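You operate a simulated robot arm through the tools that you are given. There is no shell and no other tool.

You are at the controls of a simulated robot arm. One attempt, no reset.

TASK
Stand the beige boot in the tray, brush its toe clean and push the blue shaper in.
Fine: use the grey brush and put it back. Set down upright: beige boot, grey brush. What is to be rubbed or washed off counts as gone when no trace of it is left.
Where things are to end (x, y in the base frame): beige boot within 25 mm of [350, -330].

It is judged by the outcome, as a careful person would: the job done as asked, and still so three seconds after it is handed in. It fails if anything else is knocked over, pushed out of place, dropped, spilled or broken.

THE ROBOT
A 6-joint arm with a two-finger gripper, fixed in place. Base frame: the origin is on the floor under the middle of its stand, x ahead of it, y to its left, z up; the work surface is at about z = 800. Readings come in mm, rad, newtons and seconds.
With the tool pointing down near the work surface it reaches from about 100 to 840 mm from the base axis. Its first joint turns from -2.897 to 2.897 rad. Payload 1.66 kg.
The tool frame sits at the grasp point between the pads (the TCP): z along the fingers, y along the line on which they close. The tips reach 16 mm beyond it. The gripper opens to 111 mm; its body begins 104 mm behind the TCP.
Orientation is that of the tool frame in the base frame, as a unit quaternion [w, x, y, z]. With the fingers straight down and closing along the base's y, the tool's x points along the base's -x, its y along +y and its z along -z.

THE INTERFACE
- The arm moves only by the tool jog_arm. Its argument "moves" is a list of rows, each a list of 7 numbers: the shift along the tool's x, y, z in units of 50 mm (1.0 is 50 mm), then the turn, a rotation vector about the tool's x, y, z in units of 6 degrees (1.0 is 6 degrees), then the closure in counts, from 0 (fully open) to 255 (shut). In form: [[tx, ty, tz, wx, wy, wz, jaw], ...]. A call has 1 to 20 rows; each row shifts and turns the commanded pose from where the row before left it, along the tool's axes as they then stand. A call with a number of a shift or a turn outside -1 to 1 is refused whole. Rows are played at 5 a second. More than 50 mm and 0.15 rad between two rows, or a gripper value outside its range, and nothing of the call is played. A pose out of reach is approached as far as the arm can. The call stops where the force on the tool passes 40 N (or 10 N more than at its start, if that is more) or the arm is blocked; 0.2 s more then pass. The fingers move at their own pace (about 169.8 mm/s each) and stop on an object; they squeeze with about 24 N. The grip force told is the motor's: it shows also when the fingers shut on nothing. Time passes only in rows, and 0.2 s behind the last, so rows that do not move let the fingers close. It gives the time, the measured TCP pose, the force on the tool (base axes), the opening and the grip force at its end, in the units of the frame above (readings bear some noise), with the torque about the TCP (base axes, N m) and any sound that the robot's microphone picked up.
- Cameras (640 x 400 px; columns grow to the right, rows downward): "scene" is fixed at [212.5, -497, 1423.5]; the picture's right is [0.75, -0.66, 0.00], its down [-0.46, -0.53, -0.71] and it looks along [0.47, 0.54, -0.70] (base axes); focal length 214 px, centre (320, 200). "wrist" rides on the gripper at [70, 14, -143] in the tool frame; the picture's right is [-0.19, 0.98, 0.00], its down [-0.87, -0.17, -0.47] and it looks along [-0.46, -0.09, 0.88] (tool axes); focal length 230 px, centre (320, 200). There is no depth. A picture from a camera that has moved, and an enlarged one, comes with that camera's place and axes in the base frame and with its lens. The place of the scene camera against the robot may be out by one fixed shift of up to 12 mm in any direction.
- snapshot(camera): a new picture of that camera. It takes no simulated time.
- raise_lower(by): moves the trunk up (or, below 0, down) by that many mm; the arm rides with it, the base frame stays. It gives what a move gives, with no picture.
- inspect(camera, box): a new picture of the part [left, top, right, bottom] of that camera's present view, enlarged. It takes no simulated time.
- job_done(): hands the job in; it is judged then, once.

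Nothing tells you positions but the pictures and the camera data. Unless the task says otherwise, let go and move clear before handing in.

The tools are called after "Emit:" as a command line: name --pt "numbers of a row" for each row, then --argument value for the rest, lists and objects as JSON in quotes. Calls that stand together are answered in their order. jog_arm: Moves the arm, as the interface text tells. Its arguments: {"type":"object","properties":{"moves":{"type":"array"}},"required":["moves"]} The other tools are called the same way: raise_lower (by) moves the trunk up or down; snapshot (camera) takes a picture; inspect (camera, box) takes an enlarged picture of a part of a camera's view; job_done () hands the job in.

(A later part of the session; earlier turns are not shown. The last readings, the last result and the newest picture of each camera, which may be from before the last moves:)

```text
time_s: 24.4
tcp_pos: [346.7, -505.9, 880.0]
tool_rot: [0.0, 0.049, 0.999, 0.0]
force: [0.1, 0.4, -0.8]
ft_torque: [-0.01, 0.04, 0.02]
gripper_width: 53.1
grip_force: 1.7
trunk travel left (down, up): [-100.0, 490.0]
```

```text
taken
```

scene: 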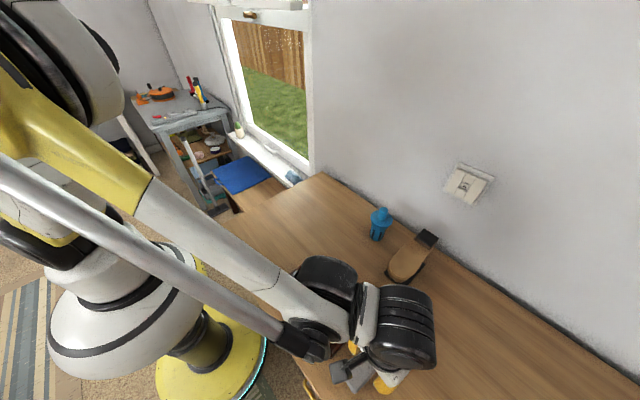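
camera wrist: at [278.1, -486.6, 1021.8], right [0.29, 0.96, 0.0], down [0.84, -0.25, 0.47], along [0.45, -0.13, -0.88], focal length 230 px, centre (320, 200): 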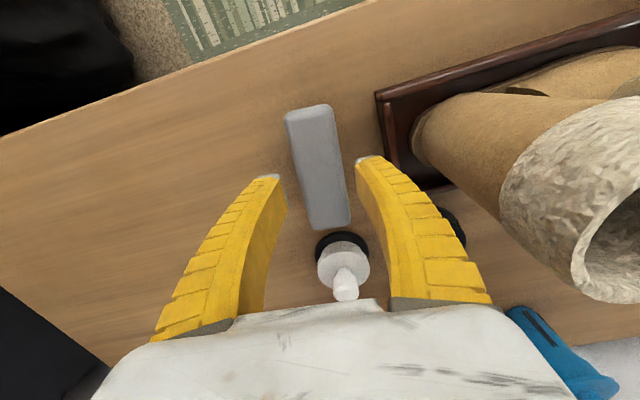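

Brush and fingers line up. I'll go down another 25 mm and check before entering beside the block.

Emit:
jog_arm --pt "0 0 0.25 0 0 0 138" --pt "0 0 0.25 0 0 0 138" --pt "0 0 0 0 0 0 138" --pt "0 0 0 0 0 0 138"

Emit:
snapshot --camera "wrist"

```text
time_s: 25.4
tcp_pos: [345.9, -505.7, 855.2]
tool_rot: [0.0, 0.049, 0.999, 0.0]
force: [-0.2, 0.0, -0.2]
ft_torque: [0.02, -0.01, 0.02]
gripper_width: 53.1
grip_force: 1.7
trunk travel left (down, up): [-100.0, 490.0]
```

```text
taken
camera wrist: at [277.9, -487.2, 997.1], right [0.29, 0.96, 0.0], down [0.84, -0.25, 0.47], along [0.45, -0.13, -0.88], focal length 230 px, centre (320, 200)
```

wrist: 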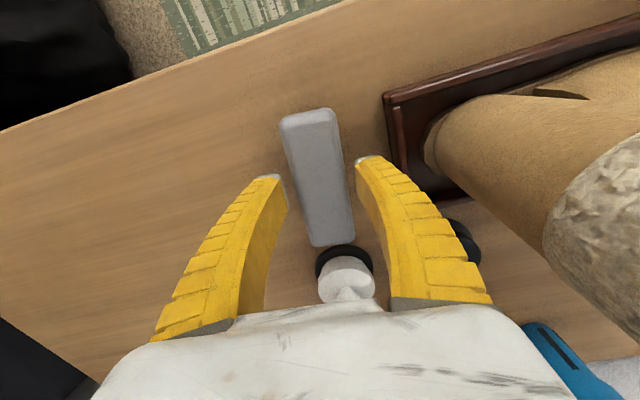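

Alignment still looks good, so I'll go down to grasp height.

Emit:
jog_arm --pt "0 0 0.25 0 0 0 138" --pt "0 0 0.23 0 0 0 138" --pt "0 0 0 0 0 0 138" --pt "0 0 0 0 0 0 138"

Emit:
snapshot --camera "wrist"

Emit:
inspect --camera "scene" --box '[300, 290, 440, 400]'

```text
time_s: 26.4
tcp_pos: [346.1, -507.3, 829.9]
tool_rot: [0.0, 0.049, 0.999, 0.0]
force: [0.1, 0.3, 0.2]
ft_torque: [-0.01, 0.0, -0.02]
gripper_width: 53.2
grip_force: 1.9
trunk travel left (down, up): [-100.0, 490.0]
```

```text
taken
camera wrist: at [277.9, -487.2, 974.3], right [0.29, 0.96, 0.0], down [0.84, -0.25, 0.47], along [0.45, -0.13, -0.88], focal length 230 px, centre (320, 200)
```

wrist: 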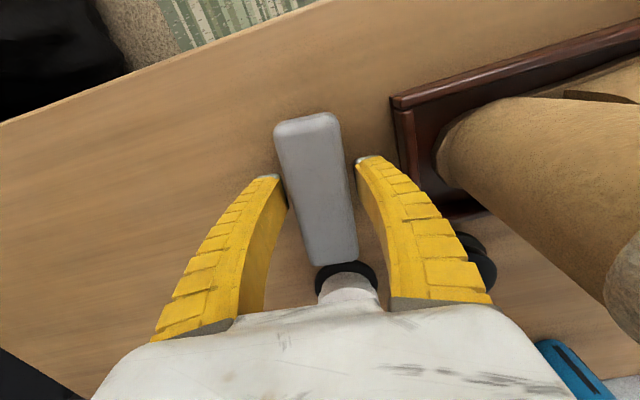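

```text
3.64 times, centred on (370, 345) of scene
camera zoom: at [212.5, -497.0, 1423.5], right [0.75, -0.66, 0.0], down [-0.46, -0.53, -0.71], along [0.47, 0.54, -0.7], focal length 780 px, centre (138, -327)
```

zoom: 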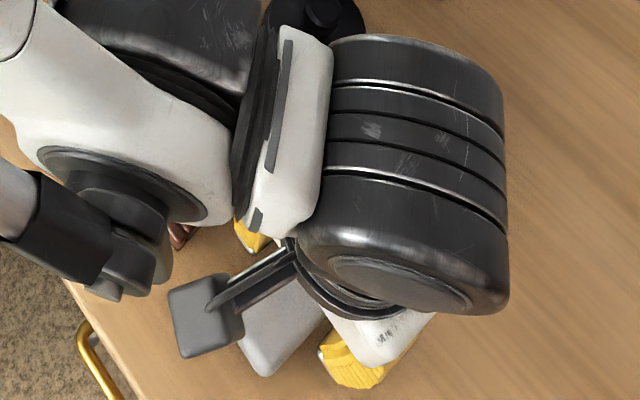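

The fingers are on both sides of the block. I'll close on the brush.

Emit:
jog_arm --pt "0 0 0 0 0 0 255" --pt "0 0 0 0 0 0 255" --pt "0 0 0 0 0 0 255"

Emit:
snapshot --camera "wrist"

```text
time_s: 27.2
tcp_pos: [346.9, -506.7, 833.2]
tool_rot: [-0.001, 0.048, 0.999, 0.0]
force: [1.2, -3.1, 8.9]
ft_torque: [-0.05, -0.02, 0.04]
gripper_width: 37.2
grip_force: 24.3
trunk travel left (down, up): [-100.0, 490.0]
```

```text
taken
camera wrist: at [277.8, -487.1, 974.6], right [0.29, 0.96, 0.0], down [0.84, -0.25, 0.47], along [0.45, -0.14, -0.88], focal length 230 px, centre (320, 200)
```

wrist: 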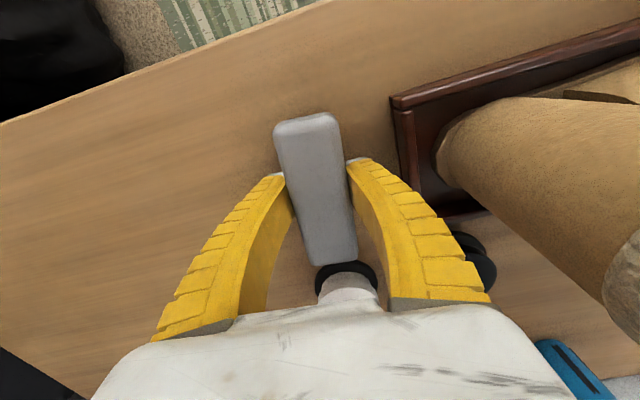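

I have the brush at 37 mm width. I'll lift a little to check the hold.

Emit:
jog_arm --pt "0 0 -0.3 0 0 0 255" --pt "0 0 -0.5 0 0 0 255" --pt "0 0 0 0 0 0 255" --pt "0 0 0 0 0 0 255"

Emit:
snapshot --camera "wrist"

```text
time_s: 28.2
tcp_pos: [347.0, -506.1, 872.8]
tool_rot: [0.0, 0.049, 0.999, 0.0]
force: [-0.1, -0.7, -1.5]
ft_torque: [-0.02, 0.01, -0.01]
gripper_width: 34.6
grip_force: 24.7
trunk travel left (down, up): [-100.0, 490.0]
```

```text
taken
camera wrist: at [277.4, -486.9, 1015.4], right [0.29, 0.96, 0.0], down [0.85, -0.25, 0.47], along [0.45, -0.13, -0.88], focal length 230 px, centre (320, 200)
```

wrist: 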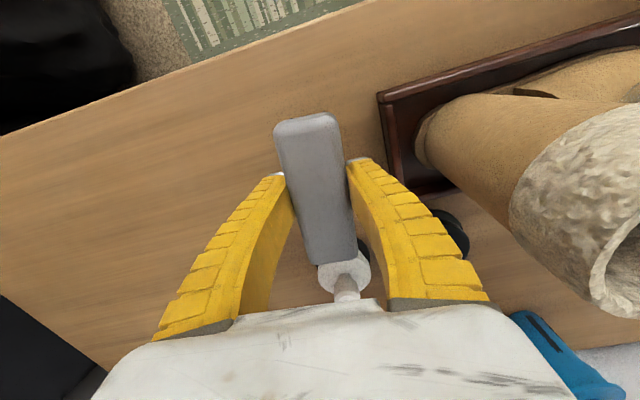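

The brush is held steady. I'll raise it above the boot's rim and carry it over to the toe.

Emit:
jog_arm --pt "0 0 -0.8 0 0 0 255" --pt "0 0 -0.8 0 0 0 255" --pt "0 0 -0.8 0 0 0 255" --pt "0 0 -0.8 0 0 0 255" --pt "0.072 0.9 0 0 0 0 255" --pt "0.072 0.9 0 0 0 0 255" --pt "0.072 0.9 0 0 0 0 255" --pt "0.072 0.9 0 0 0 0 255" --pt "0.072 0.9 0 0 0 0 255" --pt "0 0 0 0 0 0 255" --pt "0 0 0 0 0 0 255"

Emit:
snapshot --camera "wrist"

Emit:
snapshot --camera "scene"

```text
time_s: 30.6
tcp_pos: [348.5, -278.3, 1030.4]
tool_rot: [0.001, 0.048, 0.999, 0.001]
force: [-0.3, 0.4, -0.7]
ft_torque: [0.02, 0.04, -0.04]
gripper_width: 34.7
grip_force: 24.1
trunk travel left (down, up): [-100.0, 490.0]
```

```text
taken
camera wrist: at [280.1, -259.6, 1173.0], right [0.29, 0.96, 0.0], down [0.84, -0.25, 0.47], along [0.45, -0.13, -0.88], focal length 230 px, centre (320, 200)
```

wrist: 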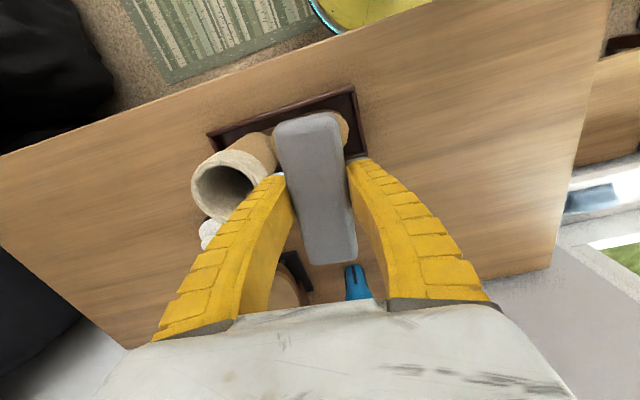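

```text
taken
```

scene: 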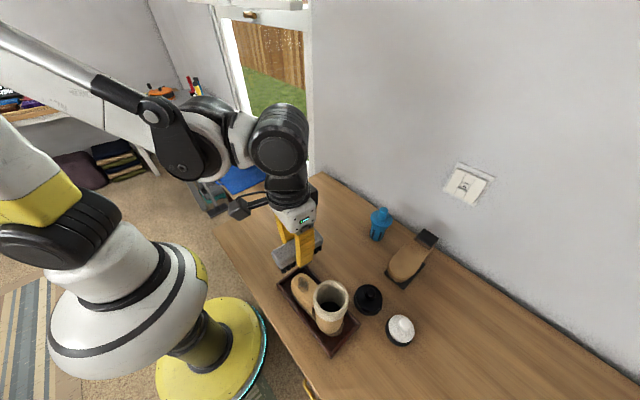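

The brush is over the toe. I'll descend to just above it and check from the scene camera.

Emit:
jog_arm --pt "-0.04 -0.04 0.8 0 0 0 255" --pt "0 0 0.8 0 0 0 255" --pt "0 0 0.7 0 0 0 255" --pt "0 0 0 0 0 0 255" --pt "0 0 0 0 0 0 255"

Emit:
inspect --camera "scene" --box '[240, 200, 380, 360]'

Emit:
snapshot --camera "wrist"

```text
time_s: 31.8
tcp_pos: [351.7, -282.1, 914.6]
tool_rot: [0.0, 0.049, 0.999, 0.0]
force: [-0.3, 1.0, -0.6]
ft_torque: [0.02, 0.0, 0.02]
gripper_width: 34.5
grip_force: 24.6
trunk travel left (down, up): [-100.0, 490.0]
```

```text
2.50 times, centred on (310, 280) of scene
camera zoom: at [212.5, -497.0, 1423.5], right [0.75, -0.66, 0.0], down [-0.46, -0.53, -0.71], along [0.47, 0.54, -0.7], focal length 536 px, centre (345, 0)
```

zoom: 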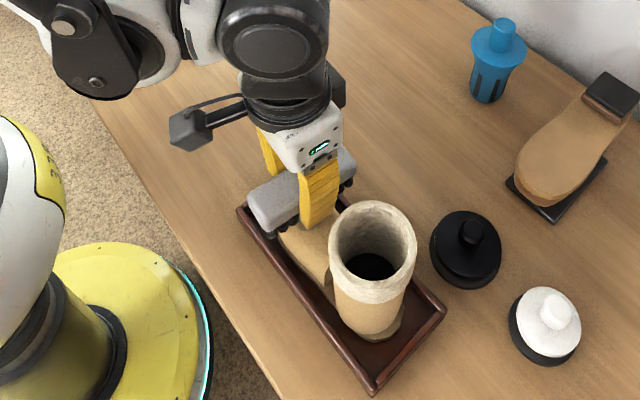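

```text
taken
camera wrist: at [283.4, -262.3, 1056.9], right [0.29, 0.96, 0.0], down [0.84, -0.25, 0.47], along [0.45, -0.13, -0.88], focal length 230 px, centre (320, 200)
```

wrist: 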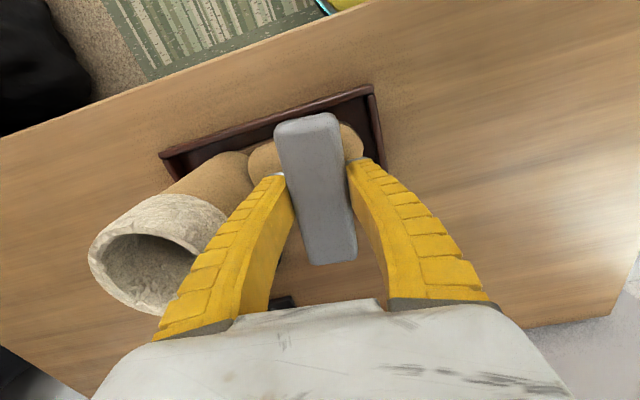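

About 30 mm remain to the toe. I'll go down 22 mm and then in small steps until I feel contact.

Emit:
jog_arm --pt "0 0 0.22 0 0 0 255" --pt "0 0 0.22 0 0 0 255" --pt "0 0 0 0 0 0 255"

Emit:
jog_arm --pt "0 0 0.06 0 0 0 255" --pt "0 0 0 0 0 0 255"

```text
time_s: 32.6
tcp_pos: [352.3, -282.5, 893.7]
tool_rot: [0.0, 0.049, 0.999, 0.0]
force: [-0.9, 0.2, -0.1]
ft_torque: [0.0, 0.03, 0.0]
gripper_width: 34.8
grip_force: 23.9
trunk travel left (down, up): [-100.0, 490.0]
```

```text
time_s: 33.2
tcp_pos: [350.1, -283.3, 890.2]
tool_rot: [0.0, 0.049, 0.999, 0.0]
force: [0.3, 0.4, 0.0]
ft_torque: [-0.01, 0.02, 0.03]
gripper_width: 34.9
grip_force: 23.5
trunk travel left (down, up): [-100.0, 490.0]
```

Emit:
jog_arm --pt "0 0 0.06 0 0 0 255" --pt "0 0 0 0 0 0 255"

Emit:
inspect --camera "scene" --box '[260, 230, 360, 330]'

```text
time_s: 33.8
tcp_pos: [351.3, -283.1, 889.3]
tool_rot: [0.0, 0.049, 0.999, 0.0]
force: [0.2, 0.8, -0.4]
ft_torque: [0.03, 0.03, 0.0]
gripper_width: 34.8
grip_force: 23.8
trunk travel left (down, up): [-100.0, 490.0]
```

```text
4.00 times, centred on (310, 280) of scene
camera zoom: at [212.5, -497.0, 1423.5], right [0.75, -0.66, 0.0], down [-0.46, -0.53, -0.71], along [0.47, 0.54, -0.7], focal length 858 px, centre (360, -120)
```

zoom: 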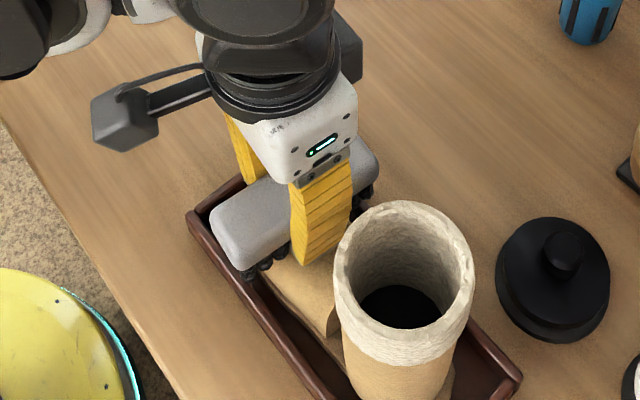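

No contact yet, so I'll continue in 2 mm steps.

Emit:
jog_arm --pt "0 0 0.04 0 0 0 255" --pt "0 0 0 0 0 0 255"

Emit:
jog_arm --pt "0 0 0.04 0 0 0 255" --pt "0 0 0 0 0 0 255"

Emit:
jog_arm --pt "0 0 0.04 0 0 0 255" --pt "0 0 0 0 0 0 255"

```text
time_s: 34.4
tcp_pos: [352.3, -282.6, 888.0]
tool_rot: [0.0, 0.049, 0.999, 0.0]
force: [-0.5, -0.1, -0.7]
ft_torque: [0.0, 0.01, -0.01]
gripper_width: 34.5
grip_force: 23.4
trunk travel left (down, up): [-100.0, 490.0]
```

```text
time_s: 35.0
tcp_pos: [350.9, -282.4, 885.9]
tool_rot: [0.0, 0.048, 0.999, 0.0]
force: [-0.5, -1.4, 3.3]
ft_torque: [-0.12, 0.03, -0.01]
gripper_width: 35.6
grip_force: 23.8
trunk travel left (down, up): [-100.0, 490.0]
```

```text
time_s: 35.6
tcp_pos: [352.6, -281.5, 882.7]
tool_rot: [0.0, 0.049, 0.999, -0.001]
force: [2.0, -3.0, 14.2]
ft_torque: [-0.09, -0.17, 0.0]
gripper_width: 39.5
grip_force: 24.3
trunk travel left (down, up): [-100.0, 490.0]
```

Contact happens at about z=886, and I'm pressing 14 N now. I'll ease off a little and make a gentle stroke along x to see how it behaves.

Emit:
jog_arm --pt "0 0 -0.03 0 0 0 255" --pt "0.15 0 0 0 0 0 255" --pt "0.15 0 0 0 0 0 255" --pt "-0.15 0 0 0 0 0 255" --pt "-0.15 0 0 0 0 0 255" --pt "0 0 0 0 0 0 255"

Emit:
inspect --camera "scene" --box '[260, 230, 360, 330]'

Emit:
snapshot --camera "wrist"

```text
time_s: 37.0
tcp_pos: [351.7, -281.7, 885.0]
tool_rot: [0.0, 0.049, 0.999, 0.0]
force: [-1.0, -0.7, 3.1]
ft_torque: [-0.08, 0.03, 0.0]
gripper_width: 35.6
grip_force: 24.1
trunk travel left (down, up): [-100.0, 490.0]
```

```text
4.00 times, centred on (310, 280) of scene
camera zoom: at [212.5, -497.0, 1423.5], right [0.75, -0.66, 0.0], down [-0.46, -0.53, -0.71], along [0.47, 0.54, -0.7], focal length 858 px, centre (360, -120)
```

zoom: 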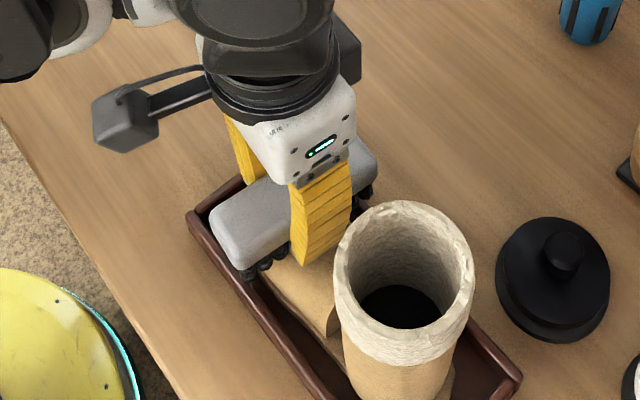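

```text
taken
camera wrist: at [283.3, -262.4, 1027.7], right [0.29, 0.96, 0.0], down [0.84, -0.25, 0.47], along [0.45, -0.13, -0.88], focal length 230 px, centre (320, 200)
```

wrist: 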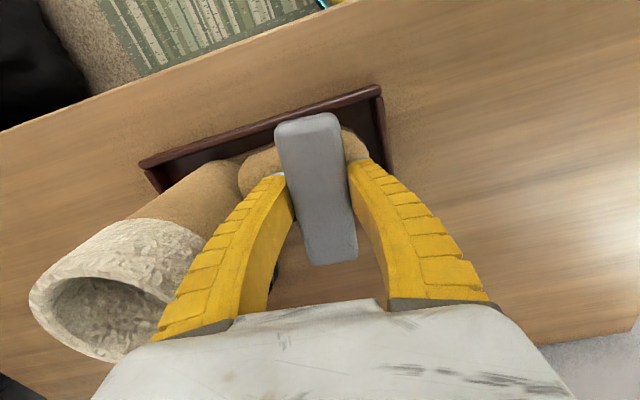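

Light contact of about 3 N holds and the boot stays put. I'll press a touch more and stroke back and forth along x, then shift in y and check the force each time.

Emit:
jog_arm --pt "0 0 0.02 0 0 0 255" --pt "0.2 0 0 0 0 0 255" --pt "0.2 0 0 0 0 0 255" --pt "-0.2 0 0 0 0 0 255" --pt "-0.2 0 0 0 0 0 255" --pt "-0.2 0 0 0 0 0 255" --pt "-0.2 0 0 0 0 0 255" --pt "0.2 0 0 0 0 0 255" --pt "0.2 0 0 0 0 0 255"

Emit:
jog_arm --pt "0 -0.1 0 0 0 0 255" --pt "0 -0.1 0 0 0 0 255" --pt "0.2 0 0 0 0 0 255" --pt "0.2 0 0 0 0 0 255" --pt "-0.2 0 0 0 0 0 255" --pt "-0.2 0 0 0 0 0 255" --pt "-0.2 0 0 0 0 0 255" --pt "-0.2 0 0 0 0 0 255" --pt "0.2 0 0 0 0 0 255" --pt "0.2 0 0 0 0 0 255"

Emit:
inspect --camera "scene" --box '[260, 230, 360, 330]'

```text
time_s: 39.0
tcp_pos: [350.3, -283.6, 883.6]
tool_rot: [0.0, 0.048, 0.999, 0.0]
force: [2.9, -0.3, 7.7]
ft_torque: [-0.08, -0.12, 0.03]
gripper_width: 36.8
grip_force: 23.8
trunk travel left (down, up): [-100.0, 490.0]
```

```text
time_s: 41.2
tcp_pos: [350.6, -291.3, 884.7]
tool_rot: [-0.001, 0.05, 0.999, 0.0]
force: [1.7, 0.1, 5.8]
ft_torque: [-0.13, -0.08, 0.06]
gripper_width: 36.5
grip_force: 24.1
trunk travel left (down, up): [-100.0, 490.0]
```

```text
4.00 times, centred on (310, 280) of scene
camera zoom: at [212.5, -497.0, 1423.5], right [0.75, -0.66, 0.0], down [-0.46, -0.53, -0.71], along [0.47, 0.54, -0.7], focal length 858 px, centre (360, -120)
```

zoom: 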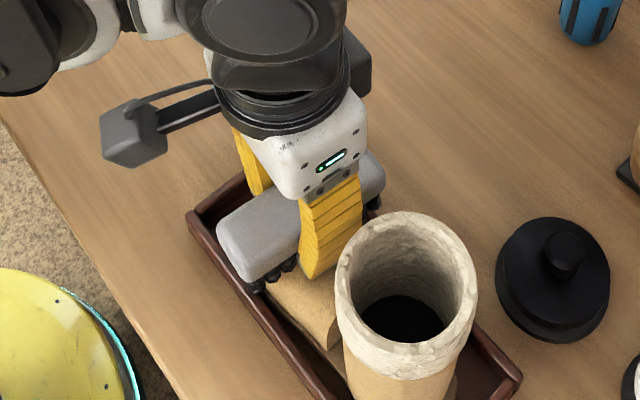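

The boot seems to have shifted a few mm with the brush. I'll lift off to check both the dirt and the boot's position.

Emit:
jog_arm --pt "0 0 -0.3 0 0 0 255" --pt "0 0 -0.8 0 0 0 255" --pt "0 0 -0.8 0 0 0 255" --pt "0 0.4 -0.8 0 0 0 255" --pt "0 0.8 0 0 0 0 255" --pt "0 0.8 0 0 0 0 255" --pt "0 0 0 0 0 0 255"

Emit:
inspect --camera "scene" --box '[260, 230, 400, 370]'

Emit:
snapshot --camera "wrist"

```text
time_s: 42.8
tcp_pos: [362.3, -190.9, 1020.2]
tool_rot: [0.0, 0.049, 0.999, 0.0]
force: [1.4, 0.6, -1.0]
ft_torque: [-0.01, 0.01, -0.01]
gripper_width: 34.6
grip_force: 24.0
trunk travel left (down, up): [-100.0, 490.0]
```

```text
2.86 times, centred on (330, 300) of scene
camera zoom: at [212.5, -497.0, 1423.5], right [0.75, -0.66, 0.0], down [-0.46, -0.53, -0.71], along [0.47, 0.54, -0.7], focal length 613 px, centre (291, -86)
```

zoom: 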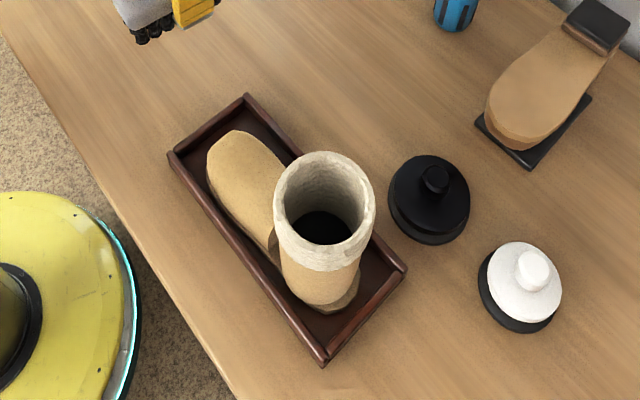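

```text
taken
camera wrist: at [293.4, -171.6, 1161.8], right [0.29, 0.96, 0.0], down [0.84, -0.25, 0.47], along [0.45, -0.13, -0.88], focal length 230 px, centre (320, 200)
```

wrist: 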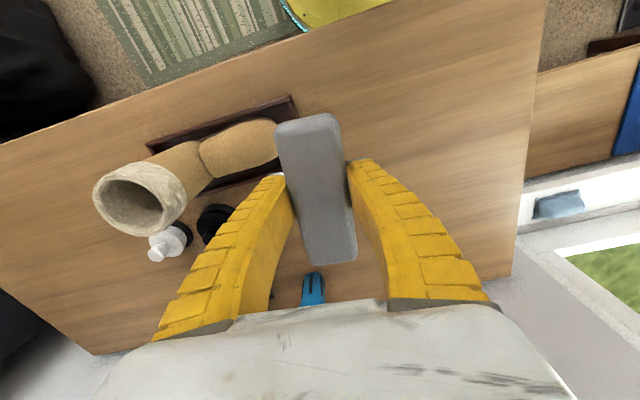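

The spot looks gone. I'll zoom in hard to check for any trace left.

Emit:
inspect --camera "scene" --box '[295, 265, 345, 325]'

Emit:
inspect --camera "wrist" --box '[180, 100, 290, 200]'

```text
6.67 times, centred on (320, 295) of scene
camera zoom: at [212.5, -497.0, 1423.5], right [0.75, -0.66, 0.0], down [-0.46, -0.53, -0.71], along [0.47, 0.54, -0.7], focal length 1430 px, centre (320, -433)
```

zoom: 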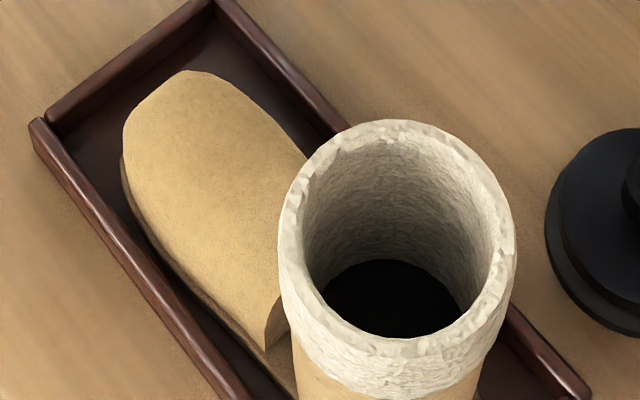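

```text
4.00 times, centred on (235, 150) of wrist
camera zoom: at [293.4, -171.6, 1161.8], right [0.29, 0.96, 0.0], down [0.84, -0.25, 0.47], along [0.45, -0.13, -0.88], focal length 920 px, centre (660, 400)
```

zoom: 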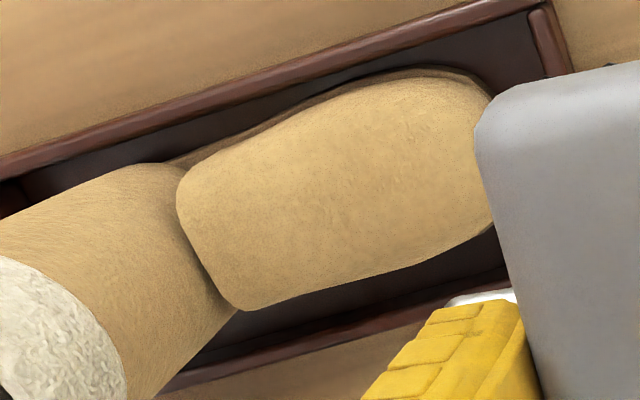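

The toe is fully clean, with no trace left. I'll carry the brush back over to its original spot near (347, -506), keeping the same yaw.

Emit:
jog_arm --pt "0 0 -0.4 0 0 0 255" --pt "-0.0434 -0.9014 0 0 0 0 255" --pt "-0.0434 -0.9014 0 0 0 0 255" --pt "-0.0434 -0.9014 0 0 0 0 255" --pt "-0.0434 -0.9014 0 0 0 0 255" --pt "-0.0434 -0.9014 0 0 0 0 255" --pt "-0.0434 -0.9014 0 0 0 0 255" --pt "-0.0434 -0.9014 0 0 0 0 255" --pt "0 0 0 0 0 0 255" --pt "0 0 0 0 0 0 255"

Emit:
snapshot --camera "wrist"

```text
time_s: 45.0
tcp_pos: [342.1, -505.3, 1041.3]
tool_rot: [-0.001, 0.049, 0.999, 0.0]
force: [0.3, 0.5, -1.4]
ft_torque: [0.0, -0.01, 0.0]
gripper_width: 34.8
grip_force: 24.1
trunk travel left (down, up): [-100.0, 490.0]
```

```text
taken
camera wrist: at [273.0, -486.1, 1183.1], right [0.29, 0.96, 0.0], down [0.85, -0.25, 0.47], along [0.45, -0.13, -0.88], focal length 230 px, centre (320, 200)
```

wrist: 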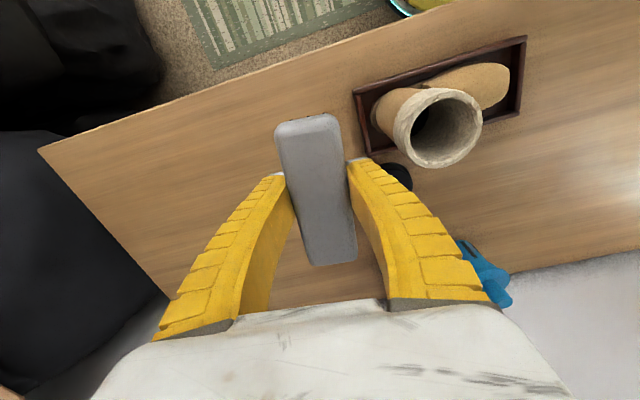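

I'll fine-check the boot's position from here before lowering the brush beside it.

Emit:
inspect --camera "wrist" --box '[340, 30, 540, 180]'

```text
2.67 times, centred on (440, 105) of wrist
camera zoom: at [273.0, -486.1, 1183.1], right [0.29, 0.96, 0.0], down [0.85, -0.25, 0.47], along [0.45, -0.13, -0.88], focal length 614 px, centre (0, 453)
```

zoom: 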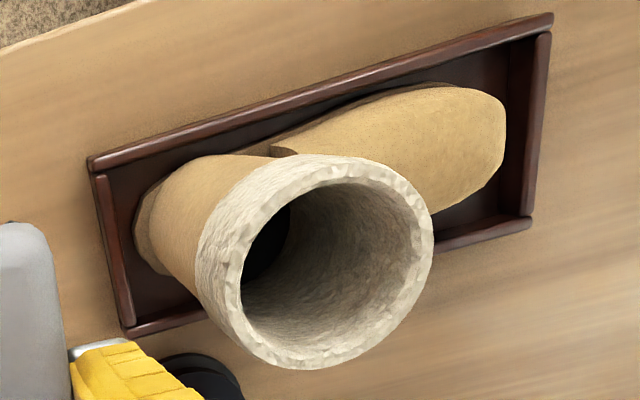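

The tray hasn't moved. I'll lower the brush toward its original spot now and re-measure the boot afterwards with a clear view.

Emit:
jog_arm --pt "-0.09 -0.02 0.6 0 0 0 255" --pt "0 0 0.9 0 0 0 255" --pt "0 0 0.9 0 0 0 255" --pt "0 0 0.8 0 0 0 255" --pt "0 0 0 0 0 0 255" --pt "0 0 0 0 0 0 255"

Emit:
snapshot --camera "wrist"

```text
time_s: 46.4
tcp_pos: [348.5, -507.7, 877.6]
tool_rot: [-0.001, 0.048, 0.999, 0.0]
force: [0.4, 0.3, -0.5]
ft_torque: [0.01, 0.01, 0.01]
gripper_width: 34.6
grip_force: 23.9
trunk travel left (down, up): [-100.0, 490.0]
```

```text
taken
camera wrist: at [280.0, -488.7, 1020.6], right [0.29, 0.96, 0.0], down [0.84, -0.25, 0.47], along [0.45, -0.13, -0.88], focal length 230 px, centre (320, 200)
```

wrist: 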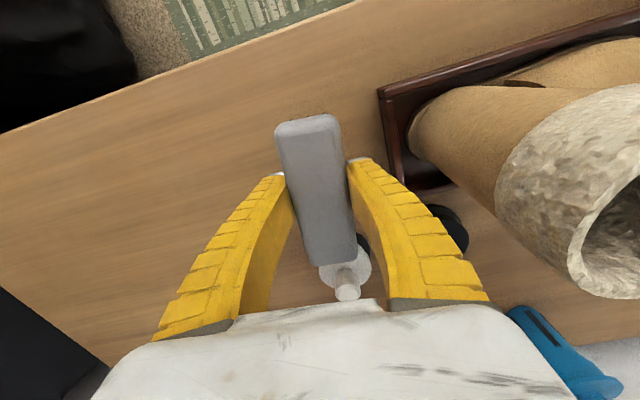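

I'm within 2 mm of the original spot. I'll correct that and lower to just above the table.

Emit:
jog_arm --pt "0.04 0.03 0.4 0 0 0 255" --pt "0 0 0.4 0 0 0 255" --pt "0 0 0 0 0 0 255" --pt "0 0 0 0 0 0 255"

```text
time_s: 47.4
tcp_pos: [347.0, -506.9, 838.0]
tool_rot: [0.0, 0.048, 0.999, -0.001]
force: [0.3, 0.0, -2.2]
ft_torque: [0.0, 0.01, 0.01]
gripper_width: 34.9
grip_force: 23.7
trunk travel left (down, up): [-100.0, 490.0]
```

Emit:
jog_arm --pt "0 0 0.06 0 0 0 255" --pt "0 0 0 0 0 0 255"

Emit:
jog_arm --pt "0 0 0.04 0 0 0 255" --pt "0 0 0 0 0 0 255"

```text
time_s: 48.0
tcp_pos: [349.2, -507.9, 835.6]
tool_rot: [0.0, 0.049, 0.999, 0.0]
force: [0.1, 0.1, -2.3]
ft_torque: [0.0, 0.01, -0.02]
gripper_width: 35.1
grip_force: 24.1
trunk travel left (down, up): [-100.0, 490.0]
```

```text
time_s: 48.6
tcp_pos: [347.0, -507.9, 833.8]
tool_rot: [0.0, 0.049, 0.999, 0.0]
force: [0.0, 0.4, -0.7]
ft_torque: [-0.01, 0.0, 0.01]
gripper_width: 34.8
grip_force: 24.3
trunk travel left (down, up): [-100.0, 490.0]
```

Emit:
jog_arm --pt "0 0 0.04 0 0 0 255" --pt "0 0 0 0 0 0 255"

Emit:
snapshot --camera "wrist"

```text
time_s: 49.2
tcp_pos: [347.7, -508.2, 832.7]
tool_rot: [-0.001, 0.048, 0.999, 0.0]
force: [-0.9, -1.8, 6.9]
ft_torque: [-0.02, 0.15, 0.06]
gripper_width: 36.2
grip_force: 24.4
trunk travel left (down, up): [-100.0, 490.0]
```

```text
taken
camera wrist: at [278.6, -488.4, 974.6], right [0.29, 0.96, 0.0], down [0.84, -0.25, 0.47], along [0.45, -0.14, -0.88], focal length 230 px, centre (320, 200)
```

wrist: 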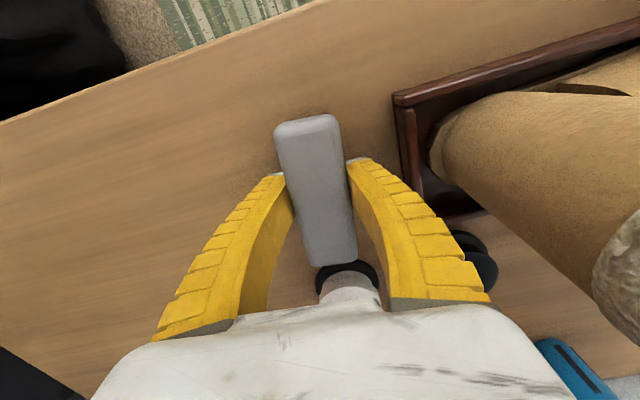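

The brush is back on the table within about 1.5 mm of where it stood. I'll open partially and check that it stays upright.

Emit:
jog_arm --pt "0 0 0 0 0 0 170" --pt "0 0 0 0 0 0 138" --pt "0 0 0 0 0 0 138" --pt "0 0 0 0 0 0 138"

Emit:
snapshot --camera "wrist"

```text
time_s: 50.2
tcp_pos: [347.8, -507.1, 832.2]
tool_rot: [0.0, 0.049, 0.999, 0.0]
force: [0.2, 0.7, 0.8]
ft_torque: [0.03, -0.01, 0.01]
gripper_width: 53.0
grip_force: 1.7
trunk travel left (down, up): [-100.0, 490.0]
```

```text
taken
camera wrist: at [278.8, -488.4, 974.3], right [0.29, 0.96, 0.0], down [0.84, -0.25, 0.47], along [0.45, -0.13, -0.88], focal length 230 px, centre (320, 200)
```

wrist: 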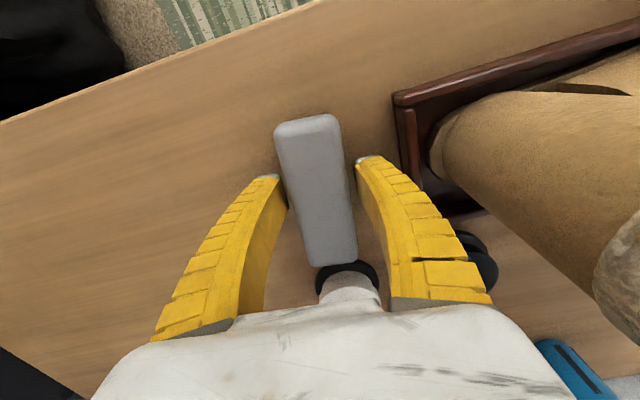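

The brush stands upright on its own. I'll rise clear and return above the boot to measure it and check the brush.

Emit:
jog_arm --pt "0 0 -0.4 0 0 0 138" --pt "0 0 -0.8 0 0 0 138" --pt "0 0 -0.95 0 0 0 138" --pt "0 0 -0.95 0 0 0 138" --pt "0 0 -0.95 0 0 0 138" --pt "0 0 -0.95 0 0 -0.46 138" --pt "0 0.8 0 0 0 -0.46 138" --pt "0 0.8 0 0 0 0 138" --pt "-0.1 0.8 0 0 0 0 0" --pt "0 0 0 0 0 0 0" --pt "0 0 0 0 0 0 0"

Emit:
snapshot --camera "wrist"

Emit:
snapshot --camera "scene"

```text
time_s: 52.6
tcp_pos: [350.0, -388.0, 1084.9]
tool_rot: [-0.001, 0.001, 1.0, 0.0]
force: [0.2, -0.4, -0.2]
ft_torque: [0.0, -0.01, 0.01]
gripper_width: 110.8
grip_force: 0.0
trunk travel left (down, up): [-100.0, 490.0]
```

```text
taken
camera wrist: at [279.2, -375.2, 1227.0], right [0.19, 0.98, 0.0], down [0.87, -0.17, 0.47], along [0.46, -0.09, -0.88], focal length 230 px, centre (320, 200)
```

wrist: 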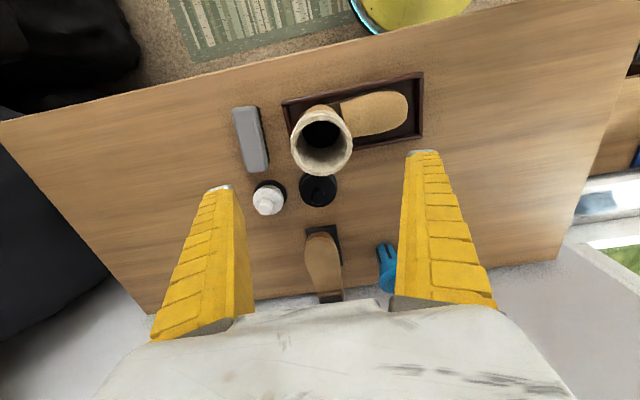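

```text
taken
```

scene: 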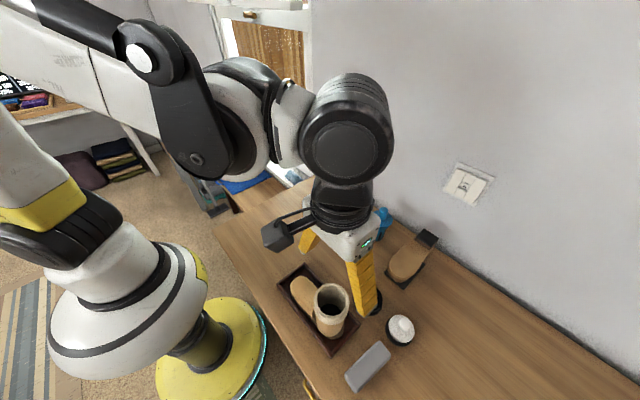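

Emit:
inspect --camera "wrist" --box '[270, 60, 430, 180]'

Emit:
inspect --camera "scene" --box '[260, 230, 400, 400]'

```text
3.33 times, centred on (350, 120) of wrist
camera zoom: at [279.2, -375.2, 1227.0], right [0.19, 0.98, 0.0], down [0.87, -0.17, 0.47], along [0.46, -0.09, -0.88], focal length 767 px, centre (220, 467)
```

zoom: 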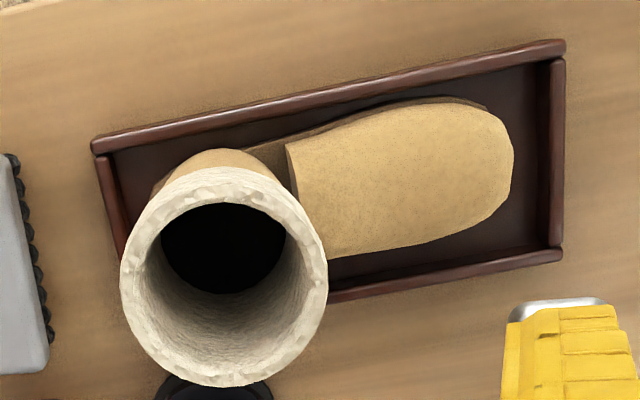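

```text
2.35 times, centred on (330, 315) of scene
camera zoom: at [212.5, -497.0, 1423.5], right [0.75, -0.66, 0.0], down [-0.46, -0.53, -0.71], along [0.47, 0.54, -0.7], focal length 505 px, centre (296, -71)
```

zoom: 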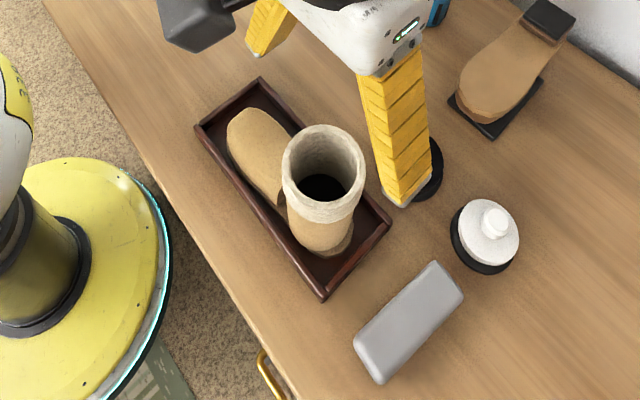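

The brush is back and upright, the boot is clean and still centred near (350, -335). Now I'll fly over to the blue shaper near (657, -294).

Emit:
jog_arm --pt "-0.857 0.266 0 0 0 0 0" --pt "-0.857 0.266 0 0 0 0 0" --pt "-0.857 0.266 0 0 0 0 0" --pt "-0.857 0.266 0 0 0 0 0" --pt "-0.857 0.266 0 0 0 0 0" --pt "-0.857 0.266 0 0 0 0 0" --pt "-0.857 0.266 0 0 0 0 0" --pt "0 0 0 0 0 0 0" --pt "0 0 0 0 0 0 0"

Emit:
snapshot --camera "wrist"

Emit:
inspect --camera "wrist" --box '[230, 80, 410, 260]'

Emit:
inspect --camera "scene" --box '[340, 180, 460, 300]'

```text
time_s: 54.6
tcp_pos: [651.9, -295.4, 1081.3]
tool_rot: [0.0, 0.001, 1.0, -0.001]
force: [-1.1, -0.3, -0.6]
ft_torque: [-0.02, -0.04, 0.02]
gripper_width: 110.7
grip_force: 0.1
trunk travel left (down, up): [-100.0, 490.0]
```

```text
taken
camera wrist: at [582.2, -283.0, 1223.9], right [0.19, 0.98, 0.0], down [0.87, -0.17, 0.47], along [0.46, -0.09, -0.88], focal length 230 px, centre (320, 200)
```

wrist: 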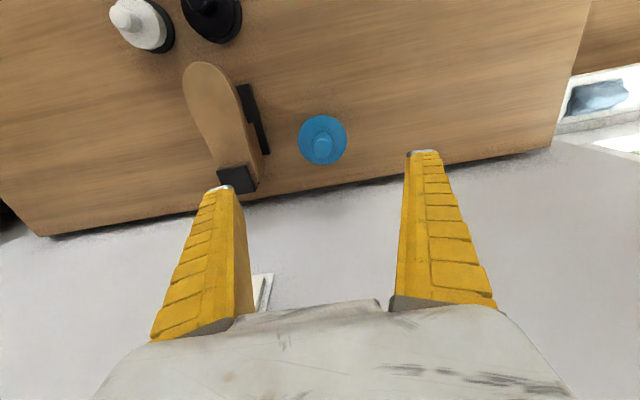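

```text
2.22 times, centred on (320, 170) of wrist
camera zoom: at [582.2, -283.0, 1223.9], right [0.19, 0.98, 0.0], down [0.87, -0.17, 0.47], along [0.46, -0.09, -0.88], focal length 511 px, centre (320, 267)
```

zoom: 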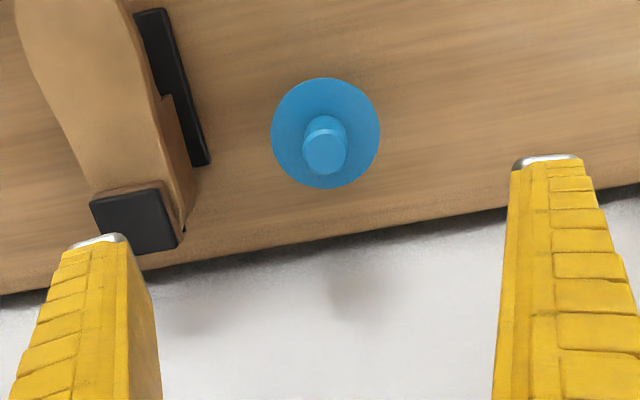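

```text
3.33 times, centred on (400, 240) of scene
camera zoom: at [212.5, -497.0, 1423.5], right [0.75, -0.66, 0.0], down [-0.46, -0.53, -0.71], along [0.47, 0.54, -0.7], focal length 715 px, centre (53, 67)
```

zoom: 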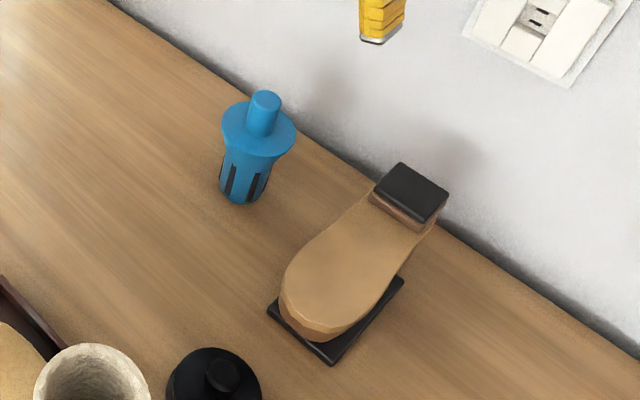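

The shaper knob is at about (660.5, -294.7): 25 mm wide, flange top near z≈896 and knob top near z≈930. I'll centre over it with a 67 mm opening and descend partway.

Emit:
jog_arm --pt "-0.17 0.01 0.4 0 0 0 105" --pt "0 0 0.7 0 0 0 105" --pt "0 0 0.7 0 0 0 105" --pt "0 0 0.6 0 0 0 105" --pt "0 0 0 0 0 0 105" --pt "0 0 0 0 0 0 105"

Emit:
snapshot --camera "wrist"

Emit:
inspect --camera "scene" --box '[320, 150, 460, 290]'

```text
time_s: 56.0
tcp_pos: [663.0, -292.3, 961.9]
tool_rot: [-0.001, 0.001, 1.0, 0.001]
force: [-0.7, 0.8, -0.1]
ft_torque: [-0.01, -0.03, 0.02]
gripper_width: 67.1
grip_force: 1.6
trunk travel left (down, up): [-100.0, 490.0]
```

```text
taken
camera wrist: at [592.0, -280.1, 1103.6], right [0.19, 0.98, 0.0], down [0.87, -0.17, 0.47], along [0.46, -0.09, -0.88], focal length 230 px, centre (320, 200)
```

wrist: 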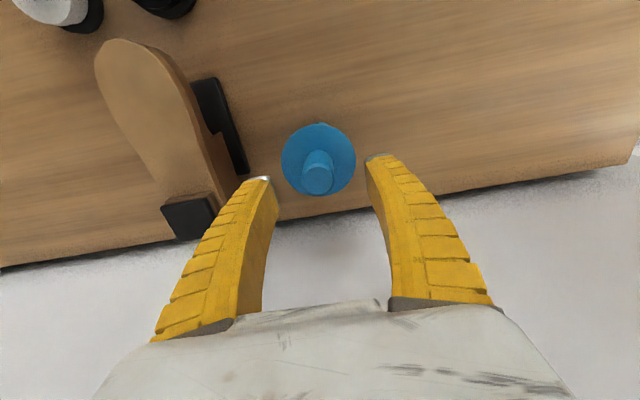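

```text
2.86 times, centred on (390, 220) of scene
camera zoom: at [212.5, -497.0, 1423.5], right [0.75, -0.66, 0.0], down [-0.46, -0.53, -0.71], along [0.47, 0.54, -0.7], focal length 613 px, centre (120, 143)
```

zoom: 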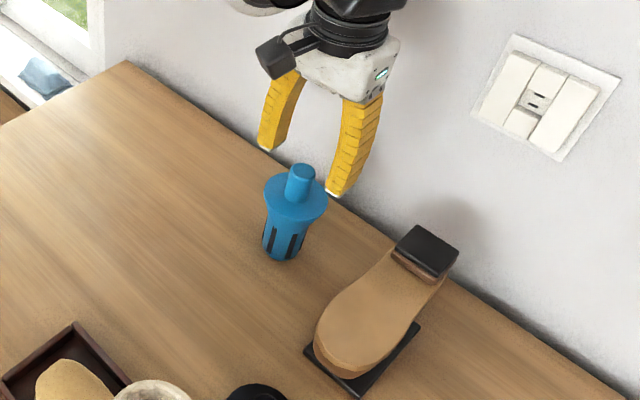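

A small correction of (-2.5, -3) mm, then down around the knob.

Emit:
jog_arm --pt "0.05 -0.055 0.3 0 0 0 105" --pt "0 0 0.3 0 0 0 105" --pt "0 0 0 0 0 0 105" --pt "0 0 0 0 0 0 105"

Emit:
snapshot --camera "wrist"

```text
time_s: 57.0
tcp_pos: [661.4, -295.7, 932.2]
tool_rot: [0.0, 0.001, 1.0, 0.0]
force: [0.1, 1.3, 0.6]
ft_torque: [-0.01, -0.01, 0.0]
gripper_width: 67.0
grip_force: 1.9
trunk travel left (down, up): [-100.0, 490.0]
```

```text
taken
camera wrist: at [591.0, -283.1, 1073.7], right [0.19, 0.98, 0.0], down [0.87, -0.17, 0.47], along [0.46, -0.09, -0.88], focal length 230 px, centre (320, 200)
```

wrist: 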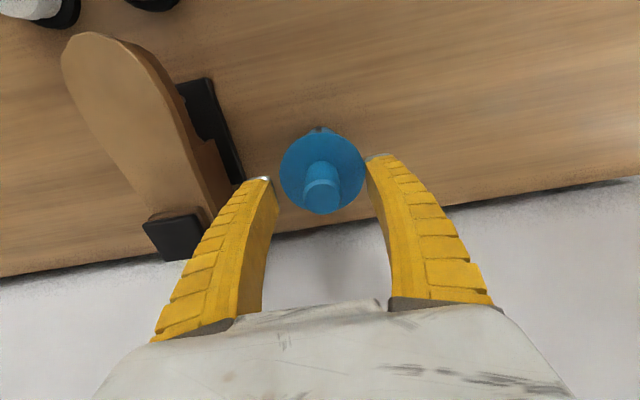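

The knob is centred between the fingers. I'll descend 14 mm more, keeping the tips just above the flange, and close.

Emit:
jog_arm --pt "0 0 0.14 0 0 0 105" --pt "0 0 0.14 0 0 0 105" --pt "0 0 0 0 0 0 105" --pt "0 0 0 0 0 0 105"

Emit:
snapshot --camera "wrist"

Emit:
inspect --camera "scene" --box '[320, 150, 460, 290]'

```text
time_s: 58.0
tcp_pos: [661.3, -295.3, 917.2]
tool_rot: [0.0, 0.001, 1.0, 0.0]
force: [-0.7, -0.4, 0.8]
ft_torque: [0.01, 0.04, 0.03]
gripper_width: 67.3
grip_force: 1.0
trunk travel left (down, up): [-100.0, 490.0]
```

```text
taken
camera wrist: at [590.8, -282.9, 1059.8], right [0.19, 0.98, 0.0], down [0.87, -0.17, 0.47], along [0.46, -0.09, -0.88], focal length 230 px, centre (320, 200)
```

wrist: 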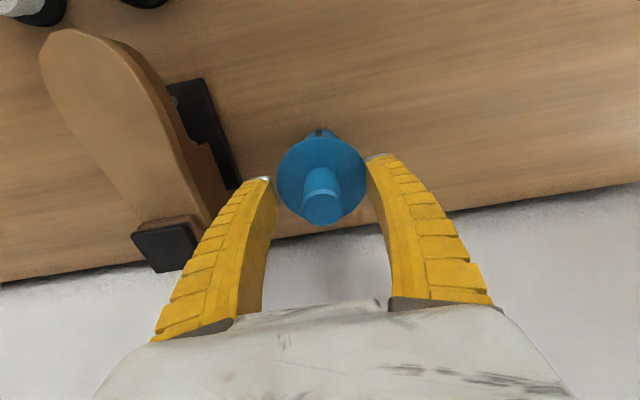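

```text
2.86 times, centred on (390, 220) of scene
camera zoom: at [212.5, -497.0, 1423.5], right [0.75, -0.66, 0.0], down [-0.46, -0.53, -0.71], along [0.47, 0.54, -0.7], focal length 613 px, centre (120, 143)
```

zoom: 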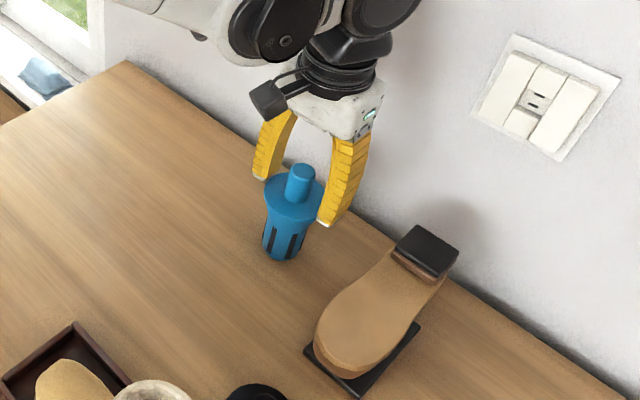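

I'll close on the knob.

Emit:
jog_arm --pt "0 0 0 0 0 0 255" --pt "0 0 0 0 0 0 255" --pt "0 0 0 0 0 0 255"

Emit:
snapshot --camera "wrist"

Emit:
inspect --camera "scene" --box '[320, 150, 460, 290]'

```text
time_s: 58.8
tcp_pos: [661.4, -294.3, 918.2]
tool_rot: [0.0, 0.001, 1.0, 0.0]
force: [1.8, 0.9, 2.8]
ft_torque: [0.06, -0.26, 0.03]
gripper_width: 22.8
grip_force: 24.1
trunk travel left (down, up): [-100.0, 490.0]
```

```text
taken
camera wrist: at [590.8, -282.7, 1060.1], right [0.19, 0.98, 0.0], down [0.87, -0.17, 0.47], along [0.46, -0.09, -0.88], focal length 230 px, centre (320, 200)
```

wrist: 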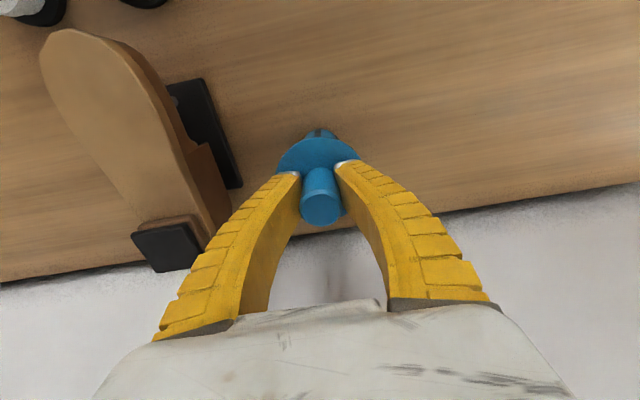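

```text
2.86 times, centred on (390, 220) of scene
camera zoom: at [212.5, -497.0, 1423.5], right [0.75, -0.66, 0.0], down [-0.46, -0.53, -0.71], along [0.47, 0.54, -0.7], focal length 613 px, centre (120, 143)
```

zoom: 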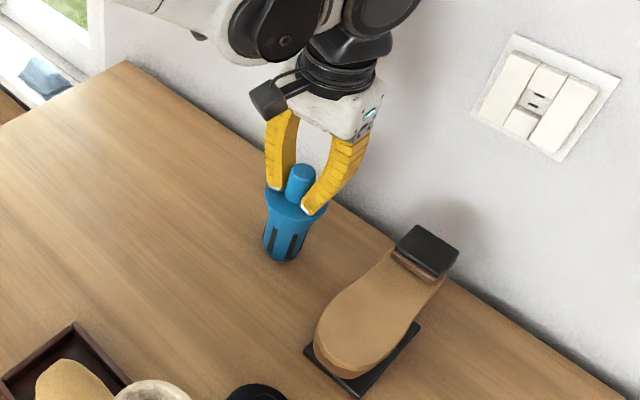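

The knob is gripped at 23 mm. I'll lift gently and check.

Emit:
jog_arm --pt "0 0 -0.2 0 0 0 255" --pt "0 0 -0.4 0 0 0 255" --pt "0 0 -0.4 0 0 0 255" --pt "0 0 0 0 0 0 255" --pt "0 0 0 0 0 0 255"

Emit:
snapshot --camera "wrist"

Emit:
inspect --camera "scene" --box '[320, 150, 460, 290]'

```text
time_s: 60.0
tcp_pos: [662.0, -297.2, 967.7]
tool_rot: [0.0, 0.001, 1.0, 0.0]
force: [0.5, -0.1, -0.8]
ft_torque: [-0.01, -0.02, 0.0]
gripper_width: 20.9
grip_force: 23.8
trunk travel left (down, up): [-100.0, 490.0]
```

```text
taken
camera wrist: at [591.4, -284.9, 1110.7], right [0.19, 0.98, 0.0], down [0.87, -0.17, 0.47], along [0.46, -0.09, -0.88], focal length 230 px, centre (320, 200)
```

wrist: 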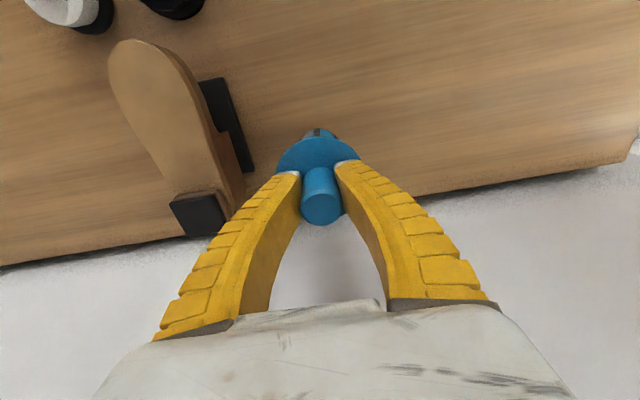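

```text
2.86 times, centred on (390, 220) of scene
camera zoom: at [212.5, -497.0, 1423.5], right [0.75, -0.66, 0.0], down [-0.46, -0.53, -0.71], along [0.47, 0.54, -0.7], focal length 613 px, centre (120, 143)
```

zoom: 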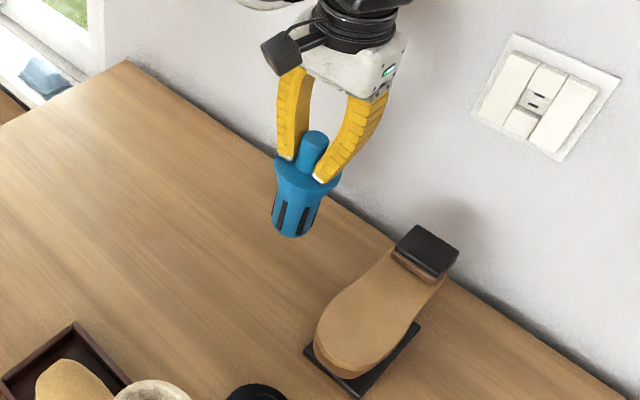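

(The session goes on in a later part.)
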